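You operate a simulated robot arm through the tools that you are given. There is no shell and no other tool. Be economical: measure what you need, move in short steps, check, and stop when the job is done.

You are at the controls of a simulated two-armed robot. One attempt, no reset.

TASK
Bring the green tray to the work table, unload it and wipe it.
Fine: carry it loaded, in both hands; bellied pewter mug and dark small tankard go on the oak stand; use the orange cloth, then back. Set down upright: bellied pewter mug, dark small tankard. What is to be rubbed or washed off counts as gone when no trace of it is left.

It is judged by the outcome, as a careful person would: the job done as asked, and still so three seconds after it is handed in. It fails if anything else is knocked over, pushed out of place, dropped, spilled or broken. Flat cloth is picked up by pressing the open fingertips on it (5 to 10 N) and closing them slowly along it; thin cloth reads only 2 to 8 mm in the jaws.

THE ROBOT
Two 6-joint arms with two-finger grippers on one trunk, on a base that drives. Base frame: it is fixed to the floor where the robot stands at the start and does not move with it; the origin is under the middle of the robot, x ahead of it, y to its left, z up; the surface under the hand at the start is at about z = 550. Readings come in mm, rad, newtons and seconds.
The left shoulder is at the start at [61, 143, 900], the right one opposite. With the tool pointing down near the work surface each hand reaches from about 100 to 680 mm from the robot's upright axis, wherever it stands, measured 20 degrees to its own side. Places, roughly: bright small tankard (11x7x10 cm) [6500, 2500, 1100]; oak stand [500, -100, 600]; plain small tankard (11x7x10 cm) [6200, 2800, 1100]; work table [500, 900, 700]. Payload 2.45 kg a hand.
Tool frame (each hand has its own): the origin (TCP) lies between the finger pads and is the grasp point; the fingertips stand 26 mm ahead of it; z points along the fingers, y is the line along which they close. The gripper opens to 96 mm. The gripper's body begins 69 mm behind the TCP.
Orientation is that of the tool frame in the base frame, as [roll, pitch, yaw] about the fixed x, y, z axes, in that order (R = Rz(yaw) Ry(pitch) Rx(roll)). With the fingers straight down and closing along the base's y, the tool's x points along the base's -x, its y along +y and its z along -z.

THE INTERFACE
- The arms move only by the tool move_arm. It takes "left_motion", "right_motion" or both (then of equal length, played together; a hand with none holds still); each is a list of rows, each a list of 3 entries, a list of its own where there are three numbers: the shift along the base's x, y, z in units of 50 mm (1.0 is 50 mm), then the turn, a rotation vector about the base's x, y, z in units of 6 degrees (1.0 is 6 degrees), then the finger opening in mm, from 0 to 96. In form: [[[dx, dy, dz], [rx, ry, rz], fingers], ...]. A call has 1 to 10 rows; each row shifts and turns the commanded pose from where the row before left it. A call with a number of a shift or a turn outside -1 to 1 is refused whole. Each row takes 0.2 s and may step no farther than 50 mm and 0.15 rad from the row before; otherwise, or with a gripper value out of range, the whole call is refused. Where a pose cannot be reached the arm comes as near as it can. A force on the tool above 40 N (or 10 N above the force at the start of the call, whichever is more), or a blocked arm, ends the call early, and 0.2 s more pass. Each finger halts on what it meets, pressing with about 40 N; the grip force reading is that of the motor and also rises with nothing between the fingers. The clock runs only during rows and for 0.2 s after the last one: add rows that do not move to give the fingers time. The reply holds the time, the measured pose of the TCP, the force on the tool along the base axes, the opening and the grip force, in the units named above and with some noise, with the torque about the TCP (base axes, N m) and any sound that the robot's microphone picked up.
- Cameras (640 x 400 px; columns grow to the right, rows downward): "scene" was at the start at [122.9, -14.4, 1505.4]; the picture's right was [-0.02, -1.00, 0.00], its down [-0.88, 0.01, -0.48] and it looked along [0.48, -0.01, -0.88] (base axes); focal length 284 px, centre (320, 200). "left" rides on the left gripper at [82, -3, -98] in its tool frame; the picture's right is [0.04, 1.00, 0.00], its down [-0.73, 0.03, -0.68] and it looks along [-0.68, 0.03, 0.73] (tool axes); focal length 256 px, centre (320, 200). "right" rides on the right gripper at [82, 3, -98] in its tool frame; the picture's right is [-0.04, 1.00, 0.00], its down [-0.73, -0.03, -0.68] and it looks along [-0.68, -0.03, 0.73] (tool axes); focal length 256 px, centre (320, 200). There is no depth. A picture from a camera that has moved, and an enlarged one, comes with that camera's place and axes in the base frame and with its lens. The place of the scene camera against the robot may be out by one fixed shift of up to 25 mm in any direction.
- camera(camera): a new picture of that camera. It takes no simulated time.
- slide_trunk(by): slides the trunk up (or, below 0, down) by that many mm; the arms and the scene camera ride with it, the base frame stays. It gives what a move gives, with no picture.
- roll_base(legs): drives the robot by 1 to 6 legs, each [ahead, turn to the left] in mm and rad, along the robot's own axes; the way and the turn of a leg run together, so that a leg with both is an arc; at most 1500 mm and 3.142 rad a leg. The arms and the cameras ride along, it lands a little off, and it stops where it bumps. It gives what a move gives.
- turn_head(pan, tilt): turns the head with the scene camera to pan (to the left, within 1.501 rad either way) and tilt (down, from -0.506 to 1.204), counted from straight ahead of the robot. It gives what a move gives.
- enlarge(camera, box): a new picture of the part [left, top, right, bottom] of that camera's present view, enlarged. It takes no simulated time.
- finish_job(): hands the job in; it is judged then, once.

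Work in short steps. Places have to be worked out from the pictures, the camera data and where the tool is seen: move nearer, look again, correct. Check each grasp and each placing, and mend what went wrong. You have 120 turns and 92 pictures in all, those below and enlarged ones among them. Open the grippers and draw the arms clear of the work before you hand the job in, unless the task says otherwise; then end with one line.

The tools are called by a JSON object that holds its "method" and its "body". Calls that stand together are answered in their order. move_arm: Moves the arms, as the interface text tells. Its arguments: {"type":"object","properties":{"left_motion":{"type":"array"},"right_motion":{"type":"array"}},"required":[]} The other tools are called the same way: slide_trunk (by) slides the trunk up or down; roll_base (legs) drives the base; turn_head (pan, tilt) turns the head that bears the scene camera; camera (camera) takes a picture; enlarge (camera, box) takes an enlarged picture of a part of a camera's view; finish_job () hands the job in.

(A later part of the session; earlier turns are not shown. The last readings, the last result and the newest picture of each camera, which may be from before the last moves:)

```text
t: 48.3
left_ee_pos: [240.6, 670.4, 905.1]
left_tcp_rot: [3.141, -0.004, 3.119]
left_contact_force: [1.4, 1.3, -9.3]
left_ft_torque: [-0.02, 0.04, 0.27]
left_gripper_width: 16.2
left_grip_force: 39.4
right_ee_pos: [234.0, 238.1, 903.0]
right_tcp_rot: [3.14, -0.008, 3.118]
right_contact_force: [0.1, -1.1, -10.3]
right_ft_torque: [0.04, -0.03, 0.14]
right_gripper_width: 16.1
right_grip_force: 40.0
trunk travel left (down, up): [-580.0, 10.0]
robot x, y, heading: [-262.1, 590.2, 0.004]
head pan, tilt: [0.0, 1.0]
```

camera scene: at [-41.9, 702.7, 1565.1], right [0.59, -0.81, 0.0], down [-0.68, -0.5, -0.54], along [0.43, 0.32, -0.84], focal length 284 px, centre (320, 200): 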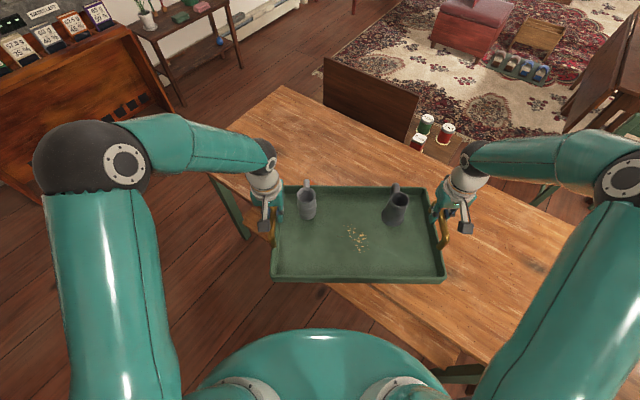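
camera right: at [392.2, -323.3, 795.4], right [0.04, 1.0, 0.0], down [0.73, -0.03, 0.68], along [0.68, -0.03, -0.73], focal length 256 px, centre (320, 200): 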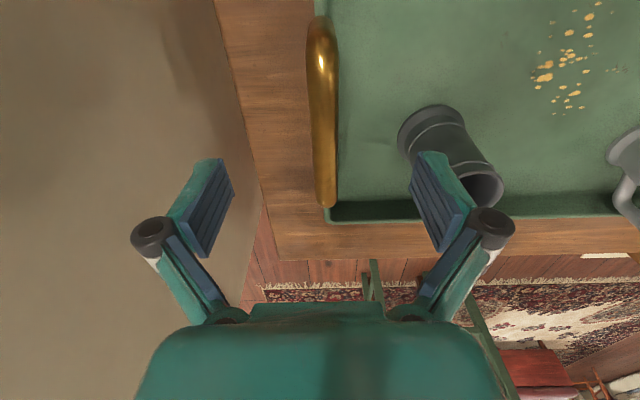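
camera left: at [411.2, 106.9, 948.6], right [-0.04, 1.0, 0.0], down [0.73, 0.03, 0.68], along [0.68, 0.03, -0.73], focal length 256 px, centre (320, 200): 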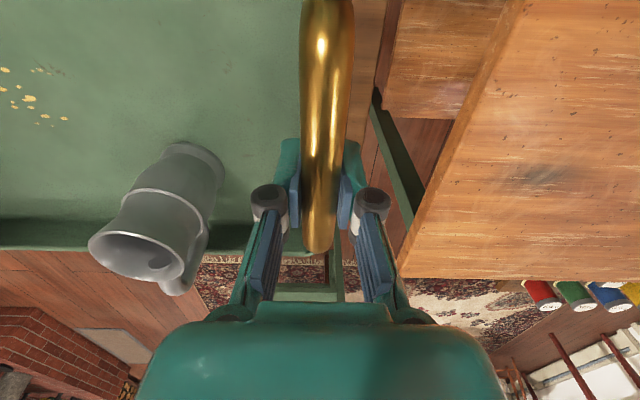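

Facing the table now. Drive forward 210 and then shift the tray left ~75 mm with both arms.

{"method": "roll_base", "body": {"legs": [[210, 0]]}}

{"method": "move_arm", "body": {"left_motion": [[[0, 0.15, 0], [0, 0, 0], 10], [[0, 0.3, 0], [0, 0, 0], 10], [[0, 0.4, 0], [0, 0, 0], 10], [[0, 0.35, 0], [0, 0, 0], 10], [[0, 0.2, 0], [0, 0, 0], 10], [[0, 0.1, 0], [0, 0, 0], 10]], "right_motion": [[[0, 0.15, 0], [0, 0, 0], 10], [[0, 0.3, 0], [0, 0, 0], 10], [[0, 0.4, 0], [0, 0, 0], 10], [[0, 0.35, 0], [0, 0, 0], 10], [[0, 0.2, 0], [0, 0, 0], 10], [[0, 0.1, 0], [0, 0, 0], 10]]}}

{"method": "camera", "body": {"camera": "scene"}}

{"method": "camera", "body": {"camera": "right"}}

```text
t: 49.9
left_ee_pos: [449.8, 670.3, 905.7]
left_tcp_rot: [-3.14, -0.007, 3.117]
left_contact_force: [1.7, 1.1, -9.5]
left_ft_torque: [-0.02, -0.09, 0.21]
left_gripper_width: 16.3
left_grip_force: 39.9
right_ee_pos: [442.5, 238.8, 903.2]
right_tcp_rot: [3.14, -0.008, 3.118]
right_contact_force: [-1.0, 0.2, -9.9]
right_ft_torque: [-0.02, 0.14, 0.19]
right_gripper_width: 16.0
right_grip_force: 39.6
trunk travel left (down, up): [-580.0, 10.0]
robot x, y, heading: [-50.6, 590.2, 0.002]
head pan, tilt: [0.0, 1.0]
```

```text
t: 51.3
left_ee_pos: [446.9, 746.7, 907.1]
left_tcp_rot: [3.141, -0.005, 3.117]
left_contact_force: [1.3, 4.3, -10.5]
left_ft_torque: [0.01, -0.14, 0.2]
left_gripper_width: 16.2
left_grip_force: 39.8
right_ee_pos: [440.8, 314.0, 905.8]
right_tcp_rot: [3.138, -0.009, 3.117]
right_contact_force: [-1.3, -5.1, -9.7]
right_ft_torque: [0.1, 0.13, 0.24]
right_gripper_width: 16.2
right_grip_force: 40.6
trunk travel left (down, up): [-580.0, 10.0]
robot x, y, heading: [-49.3, 589.8, 0.003]
head pan, tilt: [0.0, 1.0]
```

```text
62 pictures are left
camera scene: at [78.9, 577.0, 1565.0], right [0.0, -1.0, 0.0], down [-0.84, 0.0, -0.54], along [0.54, 0.0, -0.84], focal length 284 px, centre (320, 200)
```

scene: 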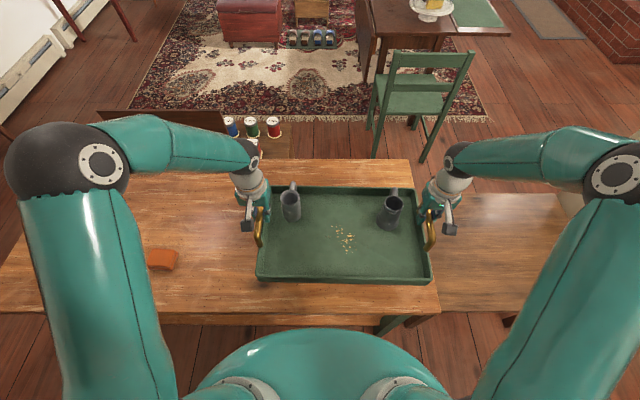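

```text
61 pictures are left
camera right: at [360.4, 317.7, 1003.7], right [0.06, 1.0, 0.0], down [0.74, -0.05, 0.67], along [0.67, -0.04, -0.74], focal length 256 px, centre (320, 200)
```

right: 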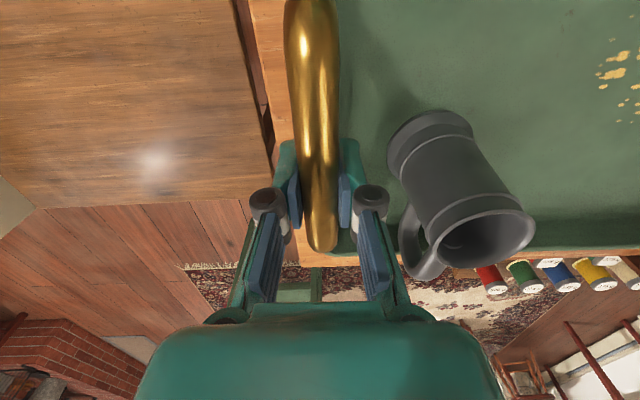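

Tray is squarely over the table with ~50 mm margin at the right end. Lower with trunk by 55, then arms gently.

{"method": "slide_trunk", "body": {"by": -55}}

{"method": "move_arm", "body": {"left_motion": [[[0, 0, -0.15], [0, 0, 0], 10], [[0, 0, -0.2], [0, 0, 0], 10], [[0, 0, -0.2], [0, 0, 0], 10], [[0, 0, -0.1], [0, 0, 0], 10]], "right_motion": [[[0, 0, -0.15], [0, 0, 0], 10], [[0, 0, -0.2], [0, 0, 0], 10], [[0, 0, -0.2], [0, 0, 0], 10], [[0, 0, -0.1], [0, 0, 0], 10]]}}

```text
t: 52.3
left_ee_pos: [448.3, 745.4, 852.8]
left_tcp_rot: [3.141, -0.003, 3.117]
left_contact_force: [1.0, 6.6, -9.1]
left_ft_torque: [-0.06, -0.08, 0.24]
left_gripper_width: 16.2
left_grip_force: 39.9
right_ee_pos: [440.9, 313.1, 849.8]
right_tcp_rot: [3.141, -0.008, 3.116]
right_contact_force: [-1.3, -6.4, -9.7]
right_ft_torque: [-0.01, 0.07, 0.23]
right_gripper_width: 15.9
right_grip_force: 40.0
trunk travel left (down, up): [-525.0, 65.0]
robot x, y, heading: [-51.9, 586.6, -0.0]
head pan, tilt: [0.0, 1.0]
```

```text
t: 53.3
left_ee_pos: [446.8, 745.3, 820.7]
left_tcp_rot: [-3.142, -0.004, 3.116]
left_contact_force: [1.6, 5.2, -9.0]
left_ft_torque: [-0.02, 0.0, 0.23]
left_gripper_width: 16.1
left_grip_force: 39.6
right_ee_pos: [440.3, 313.3, 818.0]
right_tcp_rot: [3.139, -0.009, 3.119]
right_contact_force: [-0.5, -4.6, -10.5]
right_ft_torque: [0.01, 0.04, 0.2]
right_gripper_width: 16.1
right_grip_force: 40.0
trunk travel left (down, up): [-525.0, 65.0]
robot x, y, heading: [-47.9, 588.7, 0.0]
head pan, tilt: [0.0, 1.0]
```

Not touching yet; continue down in 3 mm steps.

{"method": "move_arm", "body": {"left_motion": [[[0, 0, -0.08], [0, 0, 0], 10], [[0, 0, -0.08], [0, 0, 0], 10], [[0, 0, -0.08], [0, 0, 0], 10], [[0, 0, -0.08], [0, 0, 0], 10]], "right_motion": [[[0, 0, -0.08], [0, 0, 0], 10], [[0, 0, -0.08], [0, 0, 0], 10], [[0, 0, -0.08], [0, 0, 0], 10], [[0, 0, -0.08], [0, 0, 0], 10]]}}

{"method": "camera", "body": {"camera": "scene"}}

```text
t: 54.3
left_ee_pos: [447.8, 746.3, 809.5]
left_tcp_rot: [-3.139, 0.01, 3.117]
left_contact_force: [0.1, -0.3, 31.5]
left_ft_torque: [0.01, 0.11, 0.19]
left_gripper_width: 16.2
left_grip_force: 39.5
right_ee_pos: [440.0, 312.8, 808.7]
right_tcp_rot: [3.139, 0.008, 3.117]
right_contact_force: [1.7, -2.2, 30.5]
right_ft_torque: [-0.02, 0.21, 0.27]
right_gripper_width: 16.3
right_grip_force: 39.9
trunk travel left (down, up): [-525.0, 65.0]
robot x, y, heading: [-52.8, 589.1, 0.006]
head pan, tilt: [0.0, 1.0]
```

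```text
60 pictures are left
camera scene: at [71.2, 577.5, 1512.2], right [0.0, -1.0, 0.0], down [-0.84, 0.0, -0.54], along [0.54, 0.0, -0.84], focal length 284 px, centre (320, 200)
```

scene: 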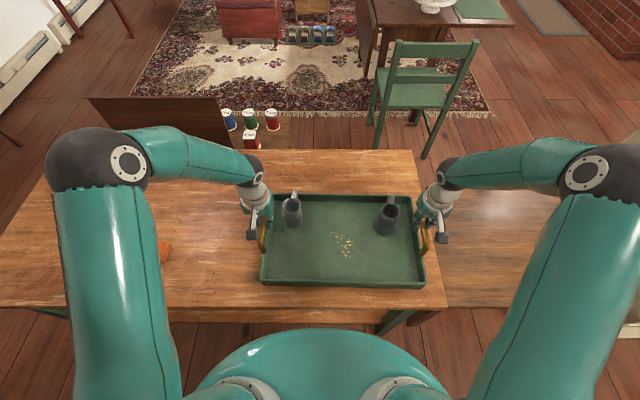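

Tray is down on the table (30 N pressing). Ease off, open, and raise the hands.

{"method": "move_arm", "body": {"left_motion": [[[0, 0, 0.1], [0, 0, 0], 10], [[0, 0, 0], [0, 0, 0], 50], [[0, 0, 0], [0, 0, 0], 50], [[0, 0, 0.5], [0, 0, 0], 60], [[0, 0, 1], [0, 0, 0], 60], [[0, 0, 1], [0, 0, 0], 96], [[0, 0, 0.6], [0, 0, 0], 96]], "right_motion": [[[0, 0, 0.1], [0, 0, 0], 10], [[0, 0, 0], [0, 0, 0], 50], [[0, 0, 0], [0, 0, 0], 50], [[0, 0, 0.5], [0, 0, 0], 60], [[0, 0, 1], [0, 0, 0], 60], [[0, 0, 1], [0, 0, 0], 96], [[0, 0, 0.6], [0, 0, 0], 96]]}}

{"method": "camera", "body": {"camera": "right"}}

{"method": "enlarge", "body": {"camera": "scene", "box": [220, 150, 460, 300]}}

```text
t: 55.9
left_ee_pos: [445.8, 745.4, 962.5]
left_tcp_rot: [3.141, -0.002, 3.116]
left_contact_force: [-0.4, 0.3, 0.0]
left_ft_torque: [0.01, -0.02, 0.0]
left_gripper_width: 95.8
left_grip_force: 0.0
right_ee_pos: [438.2, 314.9, 962.3]
right_tcp_rot: [3.14, -0.008, 3.116]
right_contact_force: [0.3, -0.9, 0.4]
right_ft_torque: [0.02, 0.0, -0.03]
right_gripper_width: 95.8
right_grip_force: 0.0
trunk travel left (down, up): [-525.0, 65.0]
robot x, y, heading: [-52.1, 590.8, 0.001]
head pan, tilt: [0.0, 1.0]
```

```text
59 pictures are left
camera right: at [357.3, 318.1, 1061.2], right [0.06, 1.0, 0.0], down [0.74, -0.05, 0.67], along [0.67, -0.04, -0.74], focal length 256 px, centre (320, 200)
```

right: 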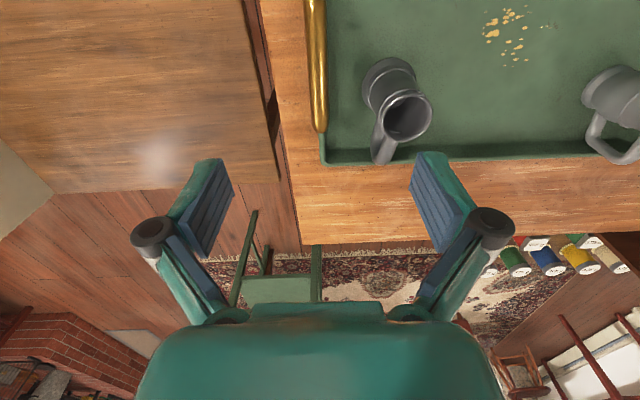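

```text
2.67 times, centred on (340, 225) of scene
camera zoom: at [75.9, 577.2, 1510.3], right [0.0, -1.0, 0.0], down [-0.84, 0.0, -0.54], along [0.54, 0.0, -0.84], focal length 756 px, centre (267, 133)
```

zoom: 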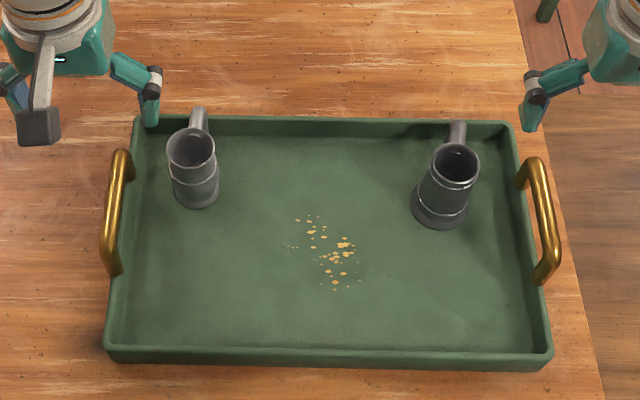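

Tray set down well, mugs upright. From pictures the dark tankard's axis is ≈(465,396), rim ≈825. Move the right hand above it and look with both wrist cameras.

{"method": "move_arm", "body": {"right_motion": [[[0.27, 0.83, -0.3], [0, 0, 0.2], 90], [[0.27, 0.83, -0.3], [0, 0, 0.2], 90], [[0, 0, 0], [0, 0, 0], 90]]}}

{"method": "camera", "body": {"camera": "right"}}

{"method": "camera", "body": {"camera": "left"}}

```text
t: 56.7
left_ee_pos: [445.7, 744.8, 961.9]
left_tcp_rot: [3.14, -0.004, 3.117]
left_contact_force: [0.3, -0.6, 0.5]
left_ft_torque: [-0.03, -0.03, 0.01]
left_gripper_width: 95.9
left_grip_force: 0.2
right_ee_pos: [465.1, 398.3, 933.5]
right_tcp_rot: [3.141, -0.006, -3.125]
right_contact_force: [-0.6, -0.3, 0.5]
right_ft_torque: [0.06, -0.02, 0.02]
right_gripper_width: 90.2
right_grip_force: 0.0
trunk travel left (down, up): [-525.0, 65.0]
robot x, y, heading: [-54.9, 590.7, 0.004]
head pan, tilt: [0.0, 1.0]
```

```text
57 pictures are left
camera right: at [384.6, 398.5, 1031.9], right [0.02, 1.0, 0.0], down [0.74, -0.02, 0.67], along [0.67, -0.01, -0.74], focal length 256 px, centre (320, 200)
```

right: 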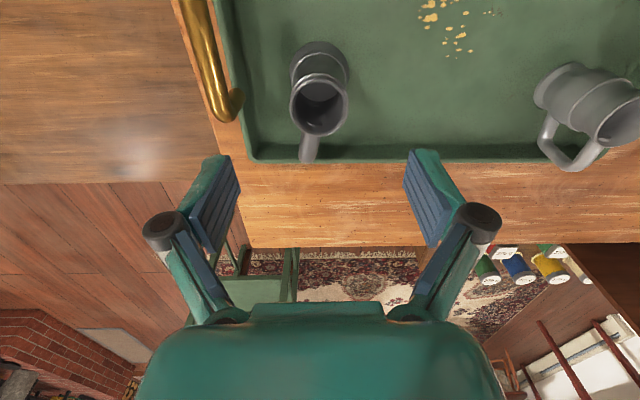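

```text
56 pictures are left
camera left: at [363.3, 744.5, 1060.7], right [-0.02, 1.0, 0.0], down [0.74, 0.01, 0.68], along [0.68, 0.01, -0.74], focal length 256 px, centre (320, 200)
```

left: 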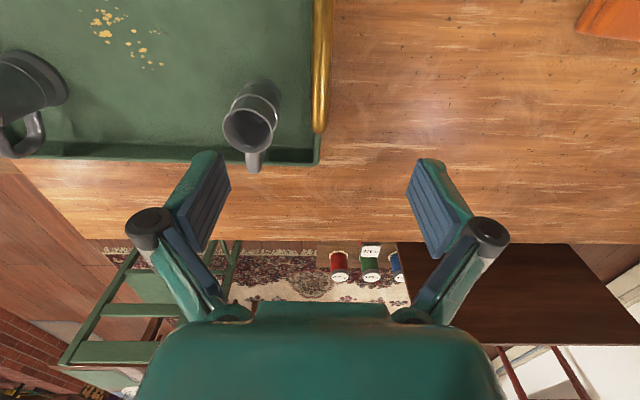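

Dark tankard centred under the right hand at (466,398). Descend to z≈785 and close.

{"method": "move_arm", "body": {"right_motion": [[[0.02, 0, -0.98], [0, 0, 0], 90], [[0, 0, -0.98], [0, 0, 0], 90], [[0, 0, -0.96], [0, 0, 0], 90], [[0, 0, 0], [0, 0, 0], 72], [[0, 0, 0], [0, 0, 0], 60], [[0, 0, 0], [0, 0, 0], 50], [[0, 0, 0], [0, 0, 0], 40], [[0, 0, 0], [0, 0, 0], 40]]}}

{"method": "camera", "body": {"camera": "right"}}

```text
t: 58.5
left_ee_pos: [445.6, 746.2, 961.9]
left_tcp_rot: [3.141, -0.005, 3.117]
left_contact_force: [-0.3, -0.4, 0.4]
left_ft_torque: [0.05, 0.02, 0.0]
left_gripper_width: 95.7
left_grip_force: 0.1
right_ee_pos: [464.2, 395.9, 786.9]
right_tcp_rot: [3.139, -0.008, -3.125]
right_contact_force: [-0.5, 1.1, 0.9]
right_ft_torque: [0.12, -0.04, 0.02]
right_gripper_width: 59.1
right_grip_force: 39.9
trunk travel left (down, up): [-525.0, 65.0]
robot x, y, heading: [-51.3, 589.8, 0.003]
head pan, tilt: [0.0, 1.0]
```

```text
55 pictures are left
camera right: at [384.2, 397.2, 885.9], right [0.02, 1.0, 0.0], down [0.74, -0.02, 0.67], along [0.67, -0.01, -0.74], focal length 256 px, centre (320, 200)
```

right: 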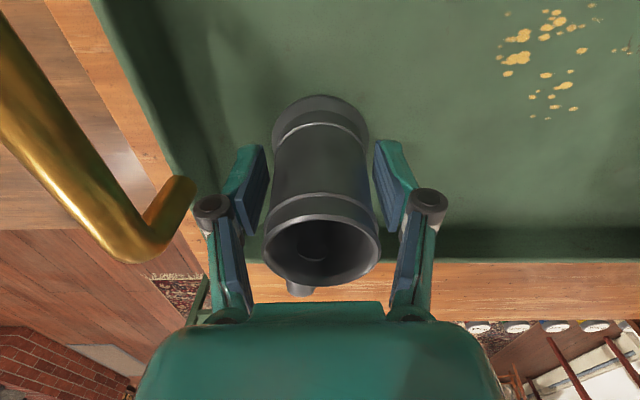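

The tankard is gripped (59 mm). Lift it clear of the tray, and move the left hand above the bellied mug at about (484,672).

{"method": "move_arm", "body": {"right_motion": [[[0, 0, 0.1], [0, 0, 0], 40], [[0, 0, 0.3], [0, 0, 0], 40], [[0, 0, 0.5], [0, 0, 0], 40], [[0, 0, 0.6], [0, 0, 0], 40], [[0, 0, 0.6], [0, 0, 0], 40], [[0, 0, 0.5], [0, 0, 0], 40], [[0, 0, 0.4], [0, 0, 0], 40], [[0, 0, 0.2], [0, 0, 0], 40]], "left_motion": [[[0.19, -0.36, -0.1], [0, 0, 0.1], 90], [[0.19, -0.36, -0.1], [0, 0, 0.1], 90], [[0.19, -0.36, -0.1], [0, 0, 0.1], 90], [[0.19, -0.36, -0.1], [0, 0, 0], 90], [[0, 0, 0], [0, 0, 0], 90], [[0, 0, 0], [0, 0, 0], 90], [[0, 0, 0], [0, 0, 0], 90], [[0, 0, 0], [0, 0, 0], 90]]}}

{"method": "camera", "body": {"camera": "left"}}

{"method": "camera", "body": {"camera": "right"}}

```text
t: 60.3
left_ee_pos: [484.1, 674.9, 944.7]
left_tcp_rot: [3.141, -0.003, -3.136]
left_contact_force: [-0.4, -0.2, -0.1]
left_ft_torque: [0.02, 0.0, -0.01]
left_gripper_width: 90.3
left_grip_force: 0.0
right_ee_pos: [468.7, 396.4, 946.7]
right_tcp_rot: [3.14, -0.007, -3.123]
right_contact_force: [-0.4, 0.4, -2.4]
right_ft_torque: [0.02, 0.02, -0.01]
right_gripper_width: 59.3
right_grip_force: 39.8
trunk travel left (down, up): [-525.0, 65.0]
robot x, y, heading: [-49.4, 589.6, 0.002]
head pan, tilt: [0.0, 1.0]
```

```text
54 pictures are left
camera left: at [402.1, 671.1, 1042.9], right [-0.05, 1.0, 0.0], down [0.74, 0.03, 0.68], along [0.68, 0.03, -0.74], focal length 256 px, centre (320, 200)
```

left: 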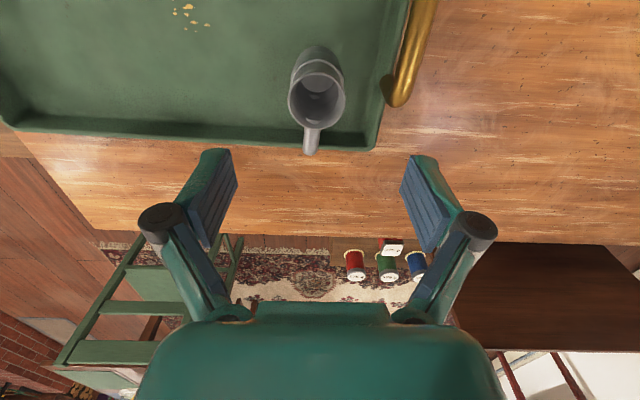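

```text
53 pictures are left
camera right: at [387.2, 398.1, 1045.2], right [0.02, 1.0, 0.0], down [0.74, -0.02, 0.67], along [0.67, -0.01, -0.74], focal length 256 px, centre (320, 200)
```

right: 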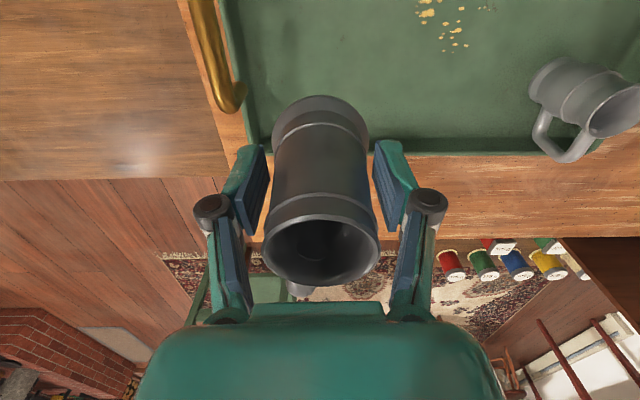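

Bellied mug axis ≈(484,672), right below the left hand. Descend to z≈787 and close on it.

{"method": "move_arm", "body": {"left_motion": [[[0, -0.04, -0.8], [0, 0, 0], 94], [[0, 0, -0.8], [0, 0, 0], 94], [[0, 0, -0.8], [0, 0, 0], 94], [[0, 0, -0.76], [0, 0, 0], 94], [[0, 0, 0], [0, 0, 0], 76], [[0, 0, 0], [0, 0, 0], 62], [[0, 0, 0], [0, 0, 0], 50], [[0, 0, 0], [0, 0, 0], 40], [[0, 0, 0], [0, 0, 0], 40]]}}

{"method": "camera", "body": {"camera": "left"}}

```text
t: 62.3
left_ee_pos: [483.3, 671.4, 786.7]
left_tcp_rot: [-3.141, -0.004, -3.135]
left_contact_force: [0.0, 0.0, -0.7]
left_ft_torque: [0.03, 0.0, 0.02]
left_gripper_width: 53.9
left_grip_force: 39.7
right_ee_pos: [468.3, 397.7, 946.8]
right_tcp_rot: [3.14, -0.008, -3.124]
right_contact_force: [-0.3, -0.2, -3.0]
right_ft_torque: [-0.02, 0.06, 0.02]
right_gripper_width: 59.1
right_grip_force: 40.6
trunk travel left (down, up): [-525.0, 65.0]
robot x, y, heading: [-52.3, 588.6, 0.004]
head pan, tilt: [0.0, 1.0]
```

```text
52 pictures are left
camera left: at [401.6, 667.6, 883.9], right [-0.05, 1.0, 0.0], down [0.74, 0.03, 0.68], along [0.68, 0.03, -0.74], focal length 256 px, centre (320, 200)
```

left: 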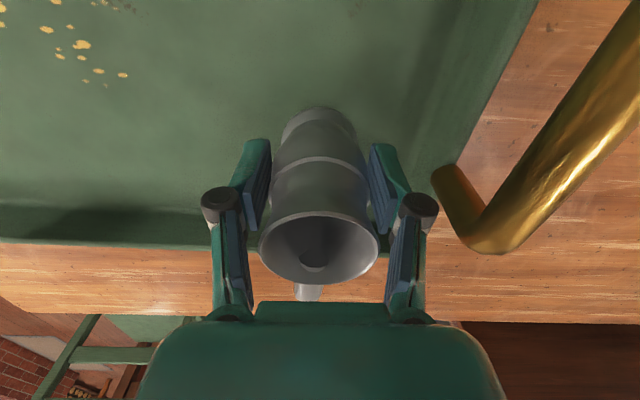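

Gripped at 54 mm. Lift to the same height.

{"method": "move_arm", "body": {"left_motion": [[[0, 0, 0.1], [0, 0, 0], 40], [[0, 0, 0.3], [0, 0, 0], 40], [[0, 0, 0.5], [0, 0, 0], 40], [[0, 0, 0.6], [0, 0, 0], 40], [[0, 0, 0.6], [0, 0, 0], 40], [[0, 0, 0.5], [0, 0, 0], 40], [[0, 0, 0.4], [0, 0, 0], 40], [[0, 0, 0.2], [0, 0, 0], 40]]}}

{"method": "roll_base", "body": {"legs": [[-450, 0], [0, -0.45], [0, -0.45]]}}

{"method": "camera", "body": {"camera": "scene"}}

```text
t: 64.1
left_ee_pos: [486.8, 670.0, 947.4]
left_tcp_rot: [3.141, -0.005, -3.135]
left_contact_force: [0.8, -0.3, -2.4]
left_ft_torque: [-0.02, 0.05, 0.0]
left_gripper_width: 53.7
left_grip_force: 39.4
right_ee_pos: [468.9, 398.0, 946.1]
right_tcp_rot: [3.14, -0.007, -3.125]
right_contact_force: [-0.2, 0.0, -2.4]
right_ft_torque: [0.0, 0.04, -0.04]
right_gripper_width: 59.3
right_grip_force: 40.5
trunk travel left (down, up): [-525.0, 65.0]
robot x, y, heading: [-52.9, 592.5, 0.002]
head pan, tilt: [0.0, 1.0]
```

```text
t: 69.7
left_ee_pos: [-99.7, 219.0, 946.7]
left_tcp_rot: [3.141, -0.005, 2.252]
left_contact_force: [-0.5, 0.3, -2.1]
left_ft_torque: [0.05, 0.01, -0.02]
left_gripper_width: 53.7
left_grip_force: 39.6
right_ee_pos: [-324.4, 61.3, 946.0]
right_tcp_rot: [3.139, -0.007, 2.262]
right_contact_force: [-0.2, -0.3, -3.2]
right_ft_torque: [0.03, 0.01, 0.01]
right_gripper_width: 59.2
right_grip_force: 40.2
trunk travel left (down, up): [-525.0, 65.0]
robot x, y, heading: [-462.8, 617.3, -0.892]
head pan, tilt: [0.0, 1.0]
```

```text
51 pictures are left
camera scene: at [-384.3, 499.7, 1510.1], right [-0.78, -0.63, 0.0], down [-0.53, 0.66, -0.54], along [0.34, -0.42, -0.84], focal length 284 px, centre (320, 200)
```

scene: 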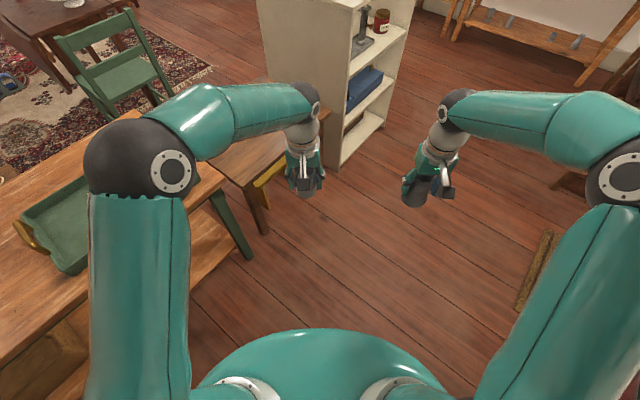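

Path ahead is clear. Drive forward 450 and turn back to face the stand.

{"method": "roll_base", "body": {"legs": [[450, 0], [0, 0.45], [0, 0.44]]}}

```text
t: 75.4
left_ee_pos: [360.6, 293.5, 947.4]
left_tcp_rot: [3.141, -0.005, 3.138]
left_contact_force: [-0.4, -0.2, -1.1]
left_ft_torque: [0.0, 0.02, -0.03]
left_gripper_width: 53.4
left_grip_force: 40.3
right_ee_pos: [339.4, 20.3, 946.4]
right_tcp_rot: [3.139, -0.008, -3.131]
right_contact_force: [-0.2, 0.9, -2.9]
right_ft_torque: [-0.02, 0.05, 0.02]
right_gripper_width: 59.2
right_grip_force: 39.6
trunk travel left (down, up): [-525.0, 65.0]
robot x, y, heading: [-177.6, 215.7, -0.024]
head pan, tilt: [0.0, 1.0]
```

Drive forward 150 and check the view over the stand.

{"method": "roll_base", "body": {"legs": [[150, 0.02]]}}

{"method": "turn_head", "body": {"pan": -0.2, "tilt": 1.05}}

{"method": "camera", "body": {"camera": "scene"}}

```text
t: 76.8
left_ee_pos: [513.2, 301.9, 947.1]
left_tcp_rot: [3.141, -0.008, -3.127]
left_contact_force: [0.4, 0.7, -2.4]
left_ft_torque: [-0.01, 0.09, 0.0]
left_gripper_width: 53.4
left_grip_force: 40.0
right_ee_pos: [496.8, 28.9, 946.0]
right_tcp_rot: [3.14, -0.01, -3.115]
right_contact_force: [0.2, 0.8, -3.0]
right_ft_torque: [-0.01, 0.08, 0.0]
right_gripper_width: 59.2
right_grip_force: 39.9
trunk travel left (down, up): [-525.0, 65.0]
robot x, y, heading: [-26.8, 210.9, 0.003]
head pan, tilt: [0.0, 1.0]
```

```text
t: 77.5
left_ee_pos: [511.7, 301.6, 948.5]
left_tcp_rot: [-3.14, -0.003, -3.128]
left_contact_force: [0.0, 0.6, -2.0]
left_ft_torque: [-0.01, 0.03, 0.03]
left_gripper_width: 53.6
left_grip_force: 39.7
right_ee_pos: [494.4, 27.8, 948.6]
right_tcp_rot: [3.141, -0.007, -3.115]
right_contact_force: [0.7, 0.2, -3.1]
right_ft_torque: [0.01, 0.04, 0.01]
right_gripper_width: 59.3
right_grip_force: 40.4
trunk travel left (down, up): [-525.0, 65.0]
robot x, y, heading: [-23.9, 215.2, -0.005]
head pan, tilt: [-0.201, 1.051]
```

```text
50 pictures are left
camera scene: at [98.0, 187.3, 1506.8], right [-0.2, -0.98, 0.0], down [-0.85, 0.17, -0.5], along [0.49, -0.1, -0.87], focal length 284 px, centre (320, 200)
```

scene: 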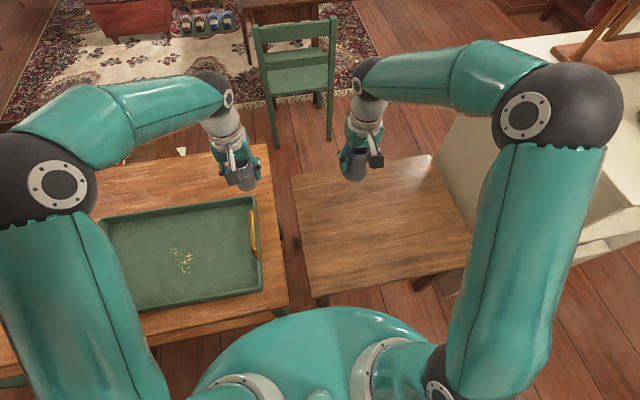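

Stand spans x≈284–760, y≈-395..180. Move the mugs over it: dark at (480,-130), bellied at (480,30).

{"method": "move_arm", "body": {"left_motion": [[[-0.05, -0.4, 0], [0, 0, 0], 40], [[-0.1, -0.8, 0], [0, 0, 0], 40], [[-0.1, -0.9, 0], [0, 0, 0], 40], [[-0.1, -0.9, 0], [0, 0, 0], 40], [[-0.1, -0.9, 0], [0, 0, 0], 40], [[-0.1, -0.9, 0], [0, 0, 0], 40], [[-0.1, -0.4, 0], [0, 0, 0], 40], [[0, -0.2, 0], [0, 0, 0], 40]], "right_motion": [[[-0.05, -0.3, 0], [0, 0, 0], 40], [[-0.05, -0.5, 0], [0, 0, 0], 40], [[-0.05, -0.6, 0], [0, 0, 0], 40], [[-0.05, -0.6, 0], [0, 0, 0], 40], [[-0.05, -0.5, 0], [0, 0, 0], 40], [[-0.03, -0.4, 0], [0, 0, 0], 40], [[0, -0.2, 0], [0, 0, 0], 40], [[0, 0, 0], [0, 0, 0], 40]]}}

{"method": "camera", "body": {"camera": "scene"}}

```text
t: 79.5
left_ee_pos: [522.8, 91.9, 946.1]
left_tcp_rot: [-3.121, -0.024, -2.995]
left_contact_force: [-0.4, 0.3, -2.2]
left_ft_torque: [-0.02, 0.05, 0.01]
left_gripper_width: 53.3
left_grip_force: 40.4
right_ee_pos: [481.4, -126.8, 944.1]
right_tcp_rot: [3.138, -0.011, -3.115]
right_contact_force: [0.5, 0.3, -2.5]
right_ft_torque: [0.03, 0.03, 0.0]
right_gripper_width: 59.0
right_grip_force: 39.9
trunk travel left (down, up): [-525.0, 65.0]
robot x, y, heading: [-25.0, 216.5, -0.002]
head pan, tilt: [-0.201, 1.051]
stopped in row 8 (left hand): the arm was blocked; the commanded pose is now the measured one
```

```text
49 pictures are left
camera scene: at [98.8, 187.2, 1503.8], right [-0.2, -0.98, 0.0], down [-0.85, 0.17, -0.5], along [0.49, -0.1, -0.87], focal length 284 px, centre (320, 200)
```

scene: 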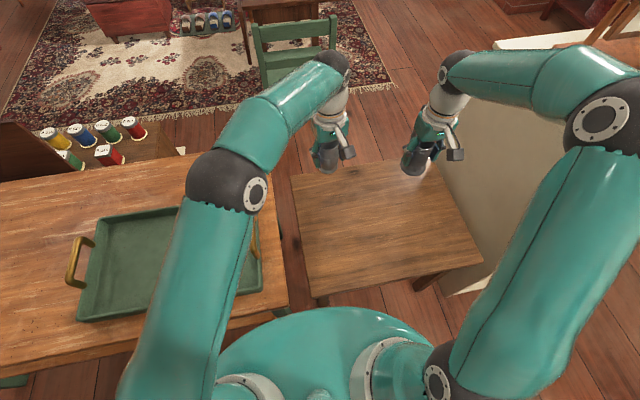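

The left arm reached its inward limit at (523,92), slightly twisted. Back out 18 mm, straighten, then descend both.

{"method": "move_arm", "body": {"left_motion": [[[0, 0.2, 0], [0.1, -0.1, -0.65], 40], [[0, 0.2, 0], [0.1, -0.1, -0.65], 40], [[0, 0, 0], [0, 0, 0], 40]]}}

```text
t: 80.3
left_ee_pos: [520.2, 108.6, 947.7]
left_tcp_rot: [3.138, -0.002, -3.139]
left_contact_force: [-0.3, -0.4, -2.4]
left_ft_torque: [0.03, 0.03, 0.04]
left_gripper_width: 53.7
left_grip_force: 39.9
right_ee_pos: [481.7, -126.1, 948.6]
right_tcp_rot: [3.139, -0.007, -3.117]
right_contact_force: [0.0, -0.8, -2.7]
right_ft_torque: [0.0, 0.06, -0.02]
right_gripper_width: 59.3
right_grip_force: 39.6
trunk travel left (down, up): [-525.0, 65.0]
robot x, y, heading: [-24.3, 213.7, 0.004]
head pan, tilt: [-0.201, 1.051]
```

Rotate the base 0.1 rad right so both mugs sit better inside the stand.

{"method": "roll_base", "body": {"legs": [[0, -0.1]]}}

{"method": "move_arm", "body": {"left_motion": [[[0, 0, -0.5], [0, 0, 0], 40], [[0, 0, -0.7], [0, 0, 0], 40], [[0, 0, -0.8], [0, 0, 0], 40], [[0, 0, -0.8], [0, 0, 0], 40], [[0, 0, -0.8], [0, 0, 0], 40], [[0, 0, -0.8], [0, 0, 0], 40], [[0, 0, -0.8], [0, 0, 0], 40], [[0, 0, -0.6], [0, 0, 0], 40], [[0, 0, -0.4], [0, 0, 0], 40]], "right_motion": [[[0, 0, -0.5], [0, 0, 0], 40], [[0, 0, -0.7], [0, 0, 0], 40], [[0, 0, -0.8], [0, 0, 0], 40], [[0, 0, -0.8], [0, 0, 0], 40], [[0, 0, -0.8], [0, 0, 0], 40], [[0, 0, -0.8], [0, 0, 0], 40], [[0, 0, -0.8], [0, 0, 0], 40], [[0, 0, -0.6], [0, 0, 0], 40], [[0, 0, -0.4], [0, 0, 0], 40]]}}

{"method": "enlarge", "body": {"camera": "scene", "box": [240, 100, 480, 300]}}

```text
t: 81.3
left_ee_pos: [506.4, 53.6, 948.2]
left_tcp_rot: [3.139, -0.004, 3.046]
left_contact_force: [-0.1, 0.6, -2.2]
left_ft_torque: [0.0, 0.02, -0.02]
left_gripper_width: 53.1
left_grip_force: 40.4
right_ee_pos: [444.6, -177.1, 949.1]
right_tcp_rot: [3.138, -0.009, 3.067]
right_contact_force: [0.5, -0.7, -3.3]
right_ft_torque: [-0.02, 0.05, 0.0]
right_gripper_width: 59.2
right_grip_force: 40.4
trunk travel left (down, up): [-525.0, 65.0]
robot x, y, heading: [-23.7, 217.1, -0.105]
head pan, tilt: [-0.201, 1.051]
```

```text
t: 83.3
left_ee_pos: [513.9, 56.3, 644.4]
left_tcp_rot: [-3.137, 0.003, 3.058]
left_contact_force: [0.3, 0.1, -1.9]
left_ft_torque: [0.01, 0.04, 0.02]
left_gripper_width: 53.1
left_grip_force: 39.6
right_ee_pos: [444.3, -177.0, 639.2]
right_tcp_rot: [3.14, -0.007, 3.067]
right_contact_force: [0.2, -0.2, -2.5]
right_ft_torque: [0.0, 0.06, 0.0]
right_gripper_width: 58.6
right_grip_force: 39.6
trunk travel left (down, up): [-525.0, 65.0]
robot x, y, heading: [-21.6, 219.7, -0.103]
head pan, tilt: [-0.201, 1.051]
```

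```text
2.00 times, centred on (360, 200) of scene
camera zoom: at [97.6, 179.4, 1508.2], right [-0.3, -0.95, 0.0], down [-0.83, 0.26, -0.5], along [0.47, -0.15, -0.87], focal length 567 px, centre (240, 200)
```

zoom: 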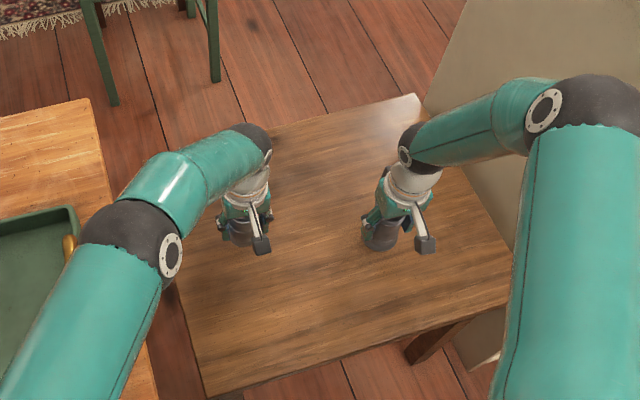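

Both near the surface. Lower in small steps.

{"method": "move_arm", "body": {"left_motion": [[[0, 0, -0.1], [0, 0, 0], 40], [[0, 0, -0.1], [0, 0, 0], 40], [[0, 0, -0.1], [0, 0, 0], 40]], "right_motion": [[[0, 0, -0.1], [0, 0, 0], 40], [[0, 0, -0.1], [0, 0, 0], 40], [[0, 0, -0.1], [0, 0, 0], 40]]}}

```text
t: 84.1
left_ee_pos: [517.0, 59.6, 629.8]
left_tcp_rot: [-3.137, 0.004, 3.065]
left_contact_force: [0.1, 0.2, -2.0]
left_ft_torque: [0.0, 0.04, 0.0]
left_gripper_width: 53.1
left_grip_force: 40.0
right_ee_pos: [442.7, -176.1, 624.3]
right_tcp_rot: [3.141, -0.008, 3.069]
right_contact_force: [0.0, -0.1, -3.1]
right_ft_torque: [0.01, 0.07, 0.04]
right_gripper_width: 59.1
right_grip_force: 40.5
trunk travel left (down, up): [-525.0, 65.0]
robot x, y, heading: [-24.0, 219.3, -0.104]
head pan, tilt: [-0.201, 1.051]
```

{"method": "move_arm", "body": {"left_motion": [[[0, 0, -0.08], [0, 0, 0], 40], [[0, 0, -0.08], [0, 0, 0], 40], [[0, 0, -0.06], [0, 0, 0], 40]], "right_motion": [[[0, 0, -0.08], [0, 0, 0], 40], [[0, 0, -0.08], [0, 0, 0], 40], [[0, 0, -0.06], [0, 0, 0], 40]]}}

```text
t: 84.9
left_ee_pos: [520.3, 61.7, 621.1]
left_tcp_rot: [-3.137, 0.008, 3.069]
left_contact_force: [-1.0, -0.2, -1.6]
left_ft_torque: [-0.05, 0.02, 0.01]
left_gripper_width: 53.2
left_grip_force: 39.8
right_ee_pos: [443.3, -174.8, 612.2]
right_tcp_rot: [3.139, -0.008, 3.068]
right_contact_force: [0.3, -0.3, -3.2]
right_ft_torque: [0.02, 0.07, 0.02]
right_gripper_width: 59.0
right_grip_force: 40.2
trunk travel left (down, up): [-525.0, 65.0]
robot x, y, heading: [-25.3, 220.6, -0.096]
head pan, tilt: [-0.201, 1.051]
```

Left is drifting along its reach limit; I shift its command outward to where it really is and continue lowering.

{"method": "move_arm", "body": {"left_motion": [[[0.2, 0.1, -0.06], [0, 0, 0], 40], [[0.15, 0.1, -0.06], [0, 0, 0], 40], [[0, 0, -0.06], [0, 0, 0], 40]], "right_motion": [[[0, 0, -0.05], [0, 0, 0], 40], [[0, 0, -0.05], [0, 0, 0], 40], [[0, 0, -0.05], [0, 0, 0], 40]]}}

```text
t: 85.9
left_ee_pos: [548.5, 83.3, 614.5]
left_tcp_rot: [-3.128, 0.016, 3.097]
left_contact_force: [-0.5, -0.4, -2.7]
left_ft_torque: [0.0, 0.02, -0.01]
left_gripper_width: 53.3
left_grip_force: 39.9
right_ee_pos: [444.6, -176.3, 608.1]
right_tcp_rot: [-3.138, -0.002, 3.068]
right_contact_force: [-8.5, 6.0, 30.1]
right_ft_torque: [0.17, -0.02, 0.13]
right_gripper_width: 59.7
right_grip_force: 40.0
trunk travel left (down, up): [-525.0, 65.0]
robot x, y, heading: [-26.9, 219.1, -0.104]
head pan, tilt: [-0.201, 1.051]
stopped in row 3 (left hand): the arm was blocked; the commanded pose is now the measured one
```

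Right mug touches down at z≈609. Ease, release it, and raise the right hand clear.

{"method": "move_arm", "body": {"right_motion": [[[0, 0, 0.06], [0, 0, 0], 45], [[0, 0, 0], [0, 0, 0], 70], [[0, 0, 0], [0, 0, 0], 88], [[0, 0, 0], [0, 0, 0], 88], [[0, 0, 0.6], [0, 0, 0], 88], [[0, 0, 1], [0, 0, 0], 88], [[0, 0, 1], [0, 0, 0], 88], [[0, 0, 1], [0, 0, 0], 88]]}}

{"method": "camera", "body": {"camera": "right"}}

{"method": "camera", "body": {"camera": "left"}}

```text
t: 87.7
left_ee_pos: [545.5, 84.7, 612.2]
left_tcp_rot: [-3.131, 0.01, 3.097]
left_contact_force: [-0.9, 0.3, -1.6]
left_ft_torque: [0.0, 0.06, -0.01]
left_gripper_width: 53.2
left_grip_force: 39.8
right_ee_pos: [442.8, -174.3, 790.6]
right_tcp_rot: [3.14, -0.005, 3.068]
right_contact_force: [0.2, -0.1, 0.7]
right_ft_torque: [-0.01, -0.05, 0.01]
right_gripper_width: 88.2
right_grip_force: 0.1
trunk travel left (down, up): [-525.0, 65.0]
robot x, y, heading: [-27.2, 219.2, -0.099]
head pan, tilt: [-0.201, 1.051]
```

```text
47 pictures are left
camera right: at [362.8, -166.4, 888.8], right [0.11, 0.99, 0.0], down [0.73, -0.08, 0.68], along [0.67, -0.08, -0.74], focal length 256 px, centre (320, 200)
```

right: 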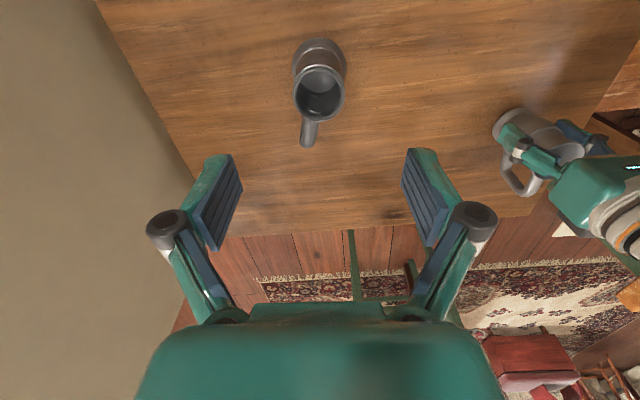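

```text
46 pictures are left
camera left: at [462.3, 86.3, 709.7], right [0.01, 1.0, -0.01], down [0.73, 0.0, 0.68], along [0.68, -0.01, -0.73], focal length 256 px, centre (320, 200)
```

left: 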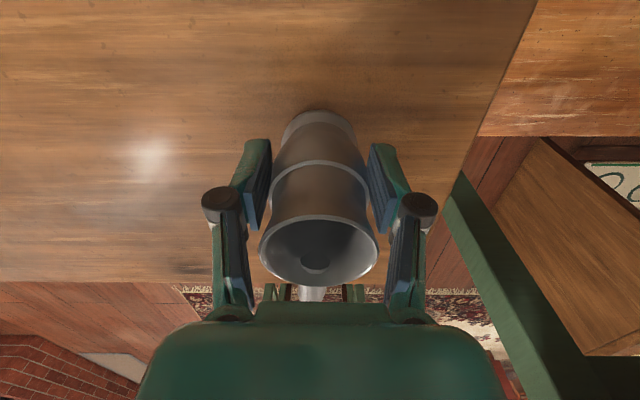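

Dark tankard stands upright. Lower the left mug the last few mm with the trunk.

{"method": "slide_trunk", "body": {"by": -3}}

```text
t: 88.2
left_ee_pos: [548.6, 83.5, 613.4]
left_tcp_rot: [-3.13, 0.013, 3.097]
left_contact_force: [0.9, 0.3, -2.9]
left_ft_torque: [0.0, 0.03, -0.06]
left_gripper_width: 53.3
left_grip_force: 40.0
right_ee_pos: [444.3, -175.0, 787.4]
right_tcp_rot: [-3.14, -0.006, 3.068]
right_contact_force: [-0.3, 0.0, 0.0]
right_ft_torque: [0.01, 0.03, 0.03]
right_gripper_width: 87.9
right_grip_force: 0.2
trunk travel left (down, up): [-522.0, 68.0]
robot x, y, heading: [-23.6, 222.9, -0.103]
head pan, tilt: [-0.201, 1.051]
```

{"method": "slide_trunk", "body": {"by": -3}}

```text
t: 88.7
left_ee_pos: [547.8, 81.9, 610.2]
left_tcp_rot: [-3.13, 0.014, 3.097]
left_contact_force: [0.7, 0.4, -2.1]
left_ft_torque: [0.0, 0.05, -0.01]
left_gripper_width: 52.9
left_grip_force: 39.8
right_ee_pos: [444.6, -174.2, 783.7]
right_tcp_rot: [-3.141, -0.005, 3.069]
right_contact_force: [-0.1, 0.8, 0.0]
right_ft_torque: [0.04, 0.01, 0.0]
right_gripper_width: 88.0
right_grip_force: 0.0
trunk travel left (down, up): [-519.0, 71.0]
robot x, y, heading: [-24.5, 218.6, -0.102]
head pan, tilt: [-0.201, 1.051]
```

{"method": "slide_trunk", "body": {"by": -3}}

```text
t: 89.2
left_ee_pos: [548.6, 82.4, 608.8]
left_tcp_rot: [-3.128, 0.015, 3.098]
left_contact_force: [0.1, 1.3, 6.4]
left_ft_torque: [0.21, 0.14, 0.0]
left_gripper_width: 53.1
left_grip_force: 40.0
right_ee_pos: [444.2, -175.7, 780.8]
right_tcp_rot: [-3.141, -0.003, 3.069]
right_contact_force: [-0.3, -0.4, 0.9]
right_ft_torque: [0.01, -0.03, -0.01]
right_gripper_width: 88.0
right_grip_force: 0.0
trunk travel left (down, up): [-516.0, 74.0]
robot x, y, heading: [-23.5, 218.7, -0.103]
head pan, tilt: [-0.201, 1.051]
```

Contact. Open the left hand slowly and lift off.

{"method": "move_arm", "body": {"left_motion": [[[0, 0, 0], [0, 0, 0], 60], [[0, 0, 0], [0, 0, 0], 75], [[0, 0, 0], [0, 0, 0], 88], [[0, 0, 0], [0, 0, 0], 88], [[0, 0, 0.5], [0, 0, 0], 88], [[0, 0, 0.9], [0, 0, 0], 88], [[0, 0, 1], [0, 0, 0], 88], [[0, 0, 1], [0, 0, 0], 88], [[0, 0, 1], [0, 0, 0], 88], [[0, 0, 1], [0, 0, 0], 88]], "right_motion": [[[0, 0, 0], [0, 0, 0], 88], [[0, 0, 0], [0, 0, 0], 88], [[0, 0, 0.5], [0, 0, 0], 88], [[0, 0, 0.5], [0, 0, 0], 88], [[0, 0, 0.5], [0, 0, 0], 88], [[0, 0, 0.5], [0, 0, 0], 88], [[0, 0, 0.5], [0, 0, 0], 88], [[0, 0, 0.5], [0, 0, 0], 88], [[0, 0, 0], [0, 0, 0], 88], [[0, 0, 0], [0, 0, 0], 88]]}}

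{"method": "camera", "body": {"camera": "scene"}}

{"method": "camera", "body": {"camera": "left"}}

```text
t: 91.4
left_ee_pos: [560.4, 91.3, 624.6]
left_tcp_rot: [-3.124, 0.021, 3.12]
left_contact_force: [0.5, 0.0, -0.2]
left_ft_torque: [0.0, 0.0, -0.04]
left_gripper_width: 88.4
left_grip_force: 0.1
left hand out of reach, approached as far as the arm can: row 5, 6, 7, 8, 9, 10
right_ee_pos: [443.6, -175.3, 930.1]
right_tcp_rot: [3.142, -0.006, 3.069]
right_contact_force: [0.3, 0.6, 0.0]
right_ft_torque: [0.03, 0.0, 0.03]
right_gripper_width: 88.0
right_grip_force: 0.0
trunk travel left (down, up): [-516.0, 74.0]
robot x, y, heading: [-21.4, 220.4, -0.103]
head pan, tilt: [-0.201, 1.051]
```

```text
45 pictures are left
camera scene: at [96.3, 180.0, 1497.4], right [-0.3, -0.95, 0.0], down [-0.83, 0.26, -0.5], along [0.47, -0.15, -0.87], focal length 284 px, centre (320, 200)
```

scene: 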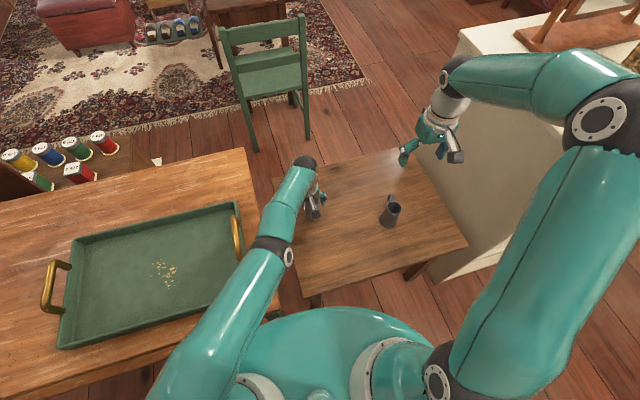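

```text
44 pictures are left
camera left: at [475.2, 92.5, 720.4], right [-0.02, 1.0, -0.02], down [0.72, 0.03, 0.69], along [0.69, 0.0, -0.72], focal length 256 px, centre (320, 200)
```

left: 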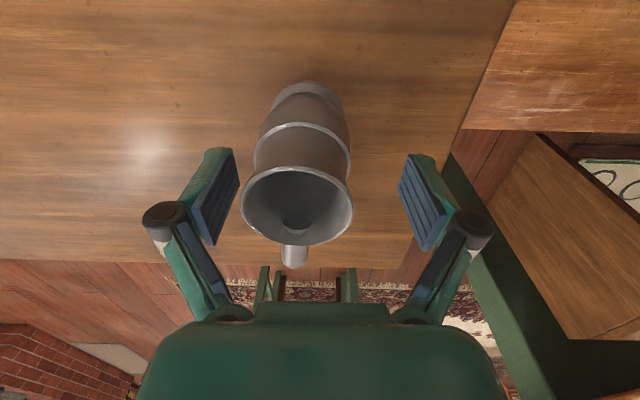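

Left arm is at its limit and drifts sideways when rising. Bring its command back down to the present height, then raise by trunk instead.

{"method": "move_arm", "body": {"left_motion": [[[0, 0, -1], [0, 0, 0], 92], [[0, 0, -1], [0, 0, 0], 92], [[0, 0, -1], [0, 0, 0], 92], [[0, 0, -1], [0, 0, 0], 92], [[0, 0, -1], [0, 0, 0], 92], [[0, 0, -0.15], [0, 0, 0], 92]]}}

{"method": "slide_trunk", "body": {"by": 35}}

{"method": "camera", "body": {"camera": "left"}}

```text
t: 92.2
left_ee_pos: [545.8, 86.3, 574.3]
left_tcp_rot: [-3.117, 0.047, 3.114]
left_contact_force: [-11.8, 2.1, 32.5]
left_ft_torque: [0.13, -0.75, 0.16]
left_gripper_width: 92.1
left_grip_force: 0.0
left hand out of reach, approached as far as the arm can: row 1, 2, 3
right_ee_pos: [443.8, -174.8, 927.8]
right_tcp_rot: [-3.142, -0.006, 3.066]
right_contact_force: [1.0, -0.7, 0.1]
right_ft_torque: [0.02, 0.11, 0.04]
right_gripper_width: 87.9
right_grip_force: 0.1
trunk travel left (down, up): [-516.0, 74.0]
robot x, y, heading: [-27.3, 217.2, -0.104]
head pan, tilt: [-0.201, 1.051]
stopped in row 3 (left hand): the force on the tool passed its limit at 313 N (the readings are from after the stop); the commanded pose is now the measured one
```

```text
t: 93.0
left_ee_pos: [543.7, 87.2, 606.8]
left_tcp_rot: [-3.12, 0.042, 3.109]
left_contact_force: [0.7, 0.4, -0.7]
left_ft_torque: [0.04, 0.0, -0.04]
left_gripper_width: 92.1
left_grip_force: 0.1
right_ee_pos: [444.3, -175.4, 966.1]
right_tcp_rot: [-3.14, -0.004, 3.069]
right_contact_force: [-0.1, -0.4, 0.0]
right_ft_torque: [-0.01, 0.04, 0.01]
right_gripper_width: 88.3
right_grip_force: 0.0
trunk travel left (down, up): [-551.0, 39.0]
robot x, y, heading: [-27.8, 220.6, -0.099]
head pan, tilt: [-0.201, 1.051]
```

```text
43 pictures are left
camera left: at [455.8, 89.3, 701.1], right [-0.01, 1.0, -0.02], down [0.71, 0.02, 0.71], along [0.71, -0.01, -0.71], focal length 256 px, centre (320, 200)
```

left: 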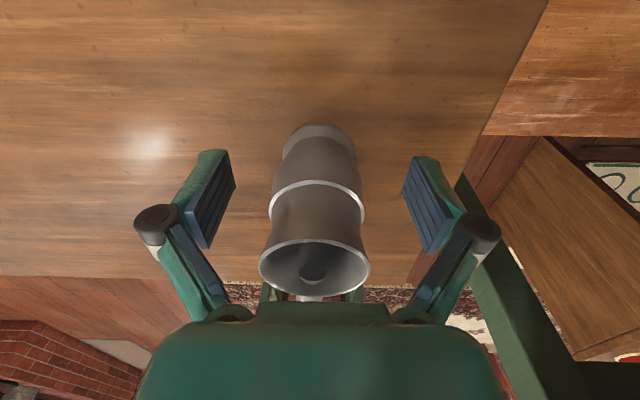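

The command wound up and the hand pressed the stand, but the mug is still upright and centred between the fingers. I'll raise the trunk more and withdraw straight backwards with the base, the fingers straddling the mug.

{"method": "slide_trunk", "body": {"by": 38}}

{"method": "camera", "body": {"camera": "left"}}

```text
t: 93.8
left_ee_pos: [543.1, 86.6, 646.2]
left_tcp_rot: [-3.119, 0.043, 3.11]
left_contact_force: [1.4, 0.9, 0.1]
left_ft_torque: [0.01, -0.01, -0.01]
left_gripper_width: 91.9
left_grip_force: 0.0
right_ee_pos: [443.7, -174.5, 1005.2]
right_tcp_rot: [3.141, -0.005, 3.069]
right_contact_force: [-0.1, 0.4, -0.8]
right_ft_torque: [-0.01, 0.05, 0.02]
right_gripper_width: 88.2
right_grip_force: 0.1
trunk travel left (down, up): [-589.0, 1.0]
robot x, y, heading: [-23.7, 220.6, -0.099]
head pan, tilt: [-0.201, 1.051]
```

```text
42 pictures are left
camera left: at [456.1, 89.1, 740.3], right [-0.01, 1.0, -0.02], down [0.7, 0.02, 0.71], along [0.71, -0.01, -0.7], focal length 256 px, centre (320, 200)
```

left: 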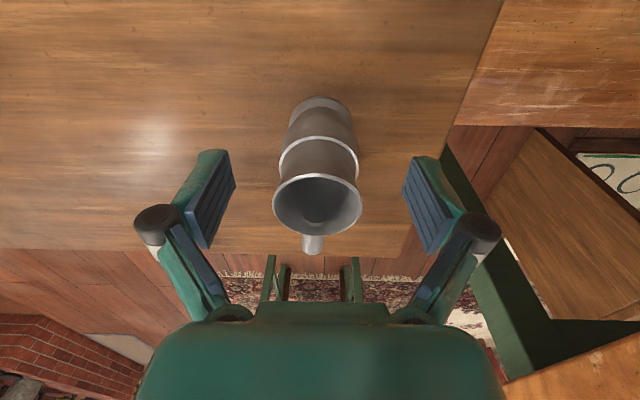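

Good clearance on both sides. Drive straight back 130, then raise the left arm.

{"method": "roll_base", "body": {"legs": [[-130, 0]]}}

{"method": "camera", "body": {"camera": "left"}}

```text
t: 95.1
left_ee_pos: [409.6, 99.7, 645.1]
left_tcp_rot: [-3.119, 0.044, 3.109]
left_contact_force: [-0.3, 0.5, -0.1]
left_ft_torque: [0.03, 0.0, 0.0]
left_gripper_width: 92.1
left_grip_force: 0.1
right_ee_pos: [309.8, -163.3, 1004.9]
right_tcp_rot: [-3.141, 0.0, 3.067]
right_contact_force: [-1.0, 0.7, 0.2]
right_ft_torque: [0.02, -0.08, 0.02]
right_gripper_width: 88.1
right_grip_force: 0.1
trunk travel left (down, up): [-589.0, 1.0]
robot x, y, heading: [-156.4, 231.5, -0.103]
head pan, tilt: [-0.201, 1.051]
```

```text
41 pictures are left
camera left: at [322.3, 102.4, 739.8], right [-0.01, 1.0, -0.02], down [0.7, 0.02, 0.71], along [0.71, -0.01, -0.7], focal length 256 px, centre (320, 200)
```

left: 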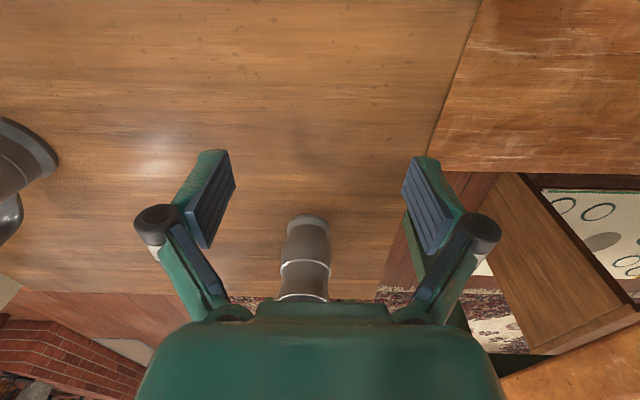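

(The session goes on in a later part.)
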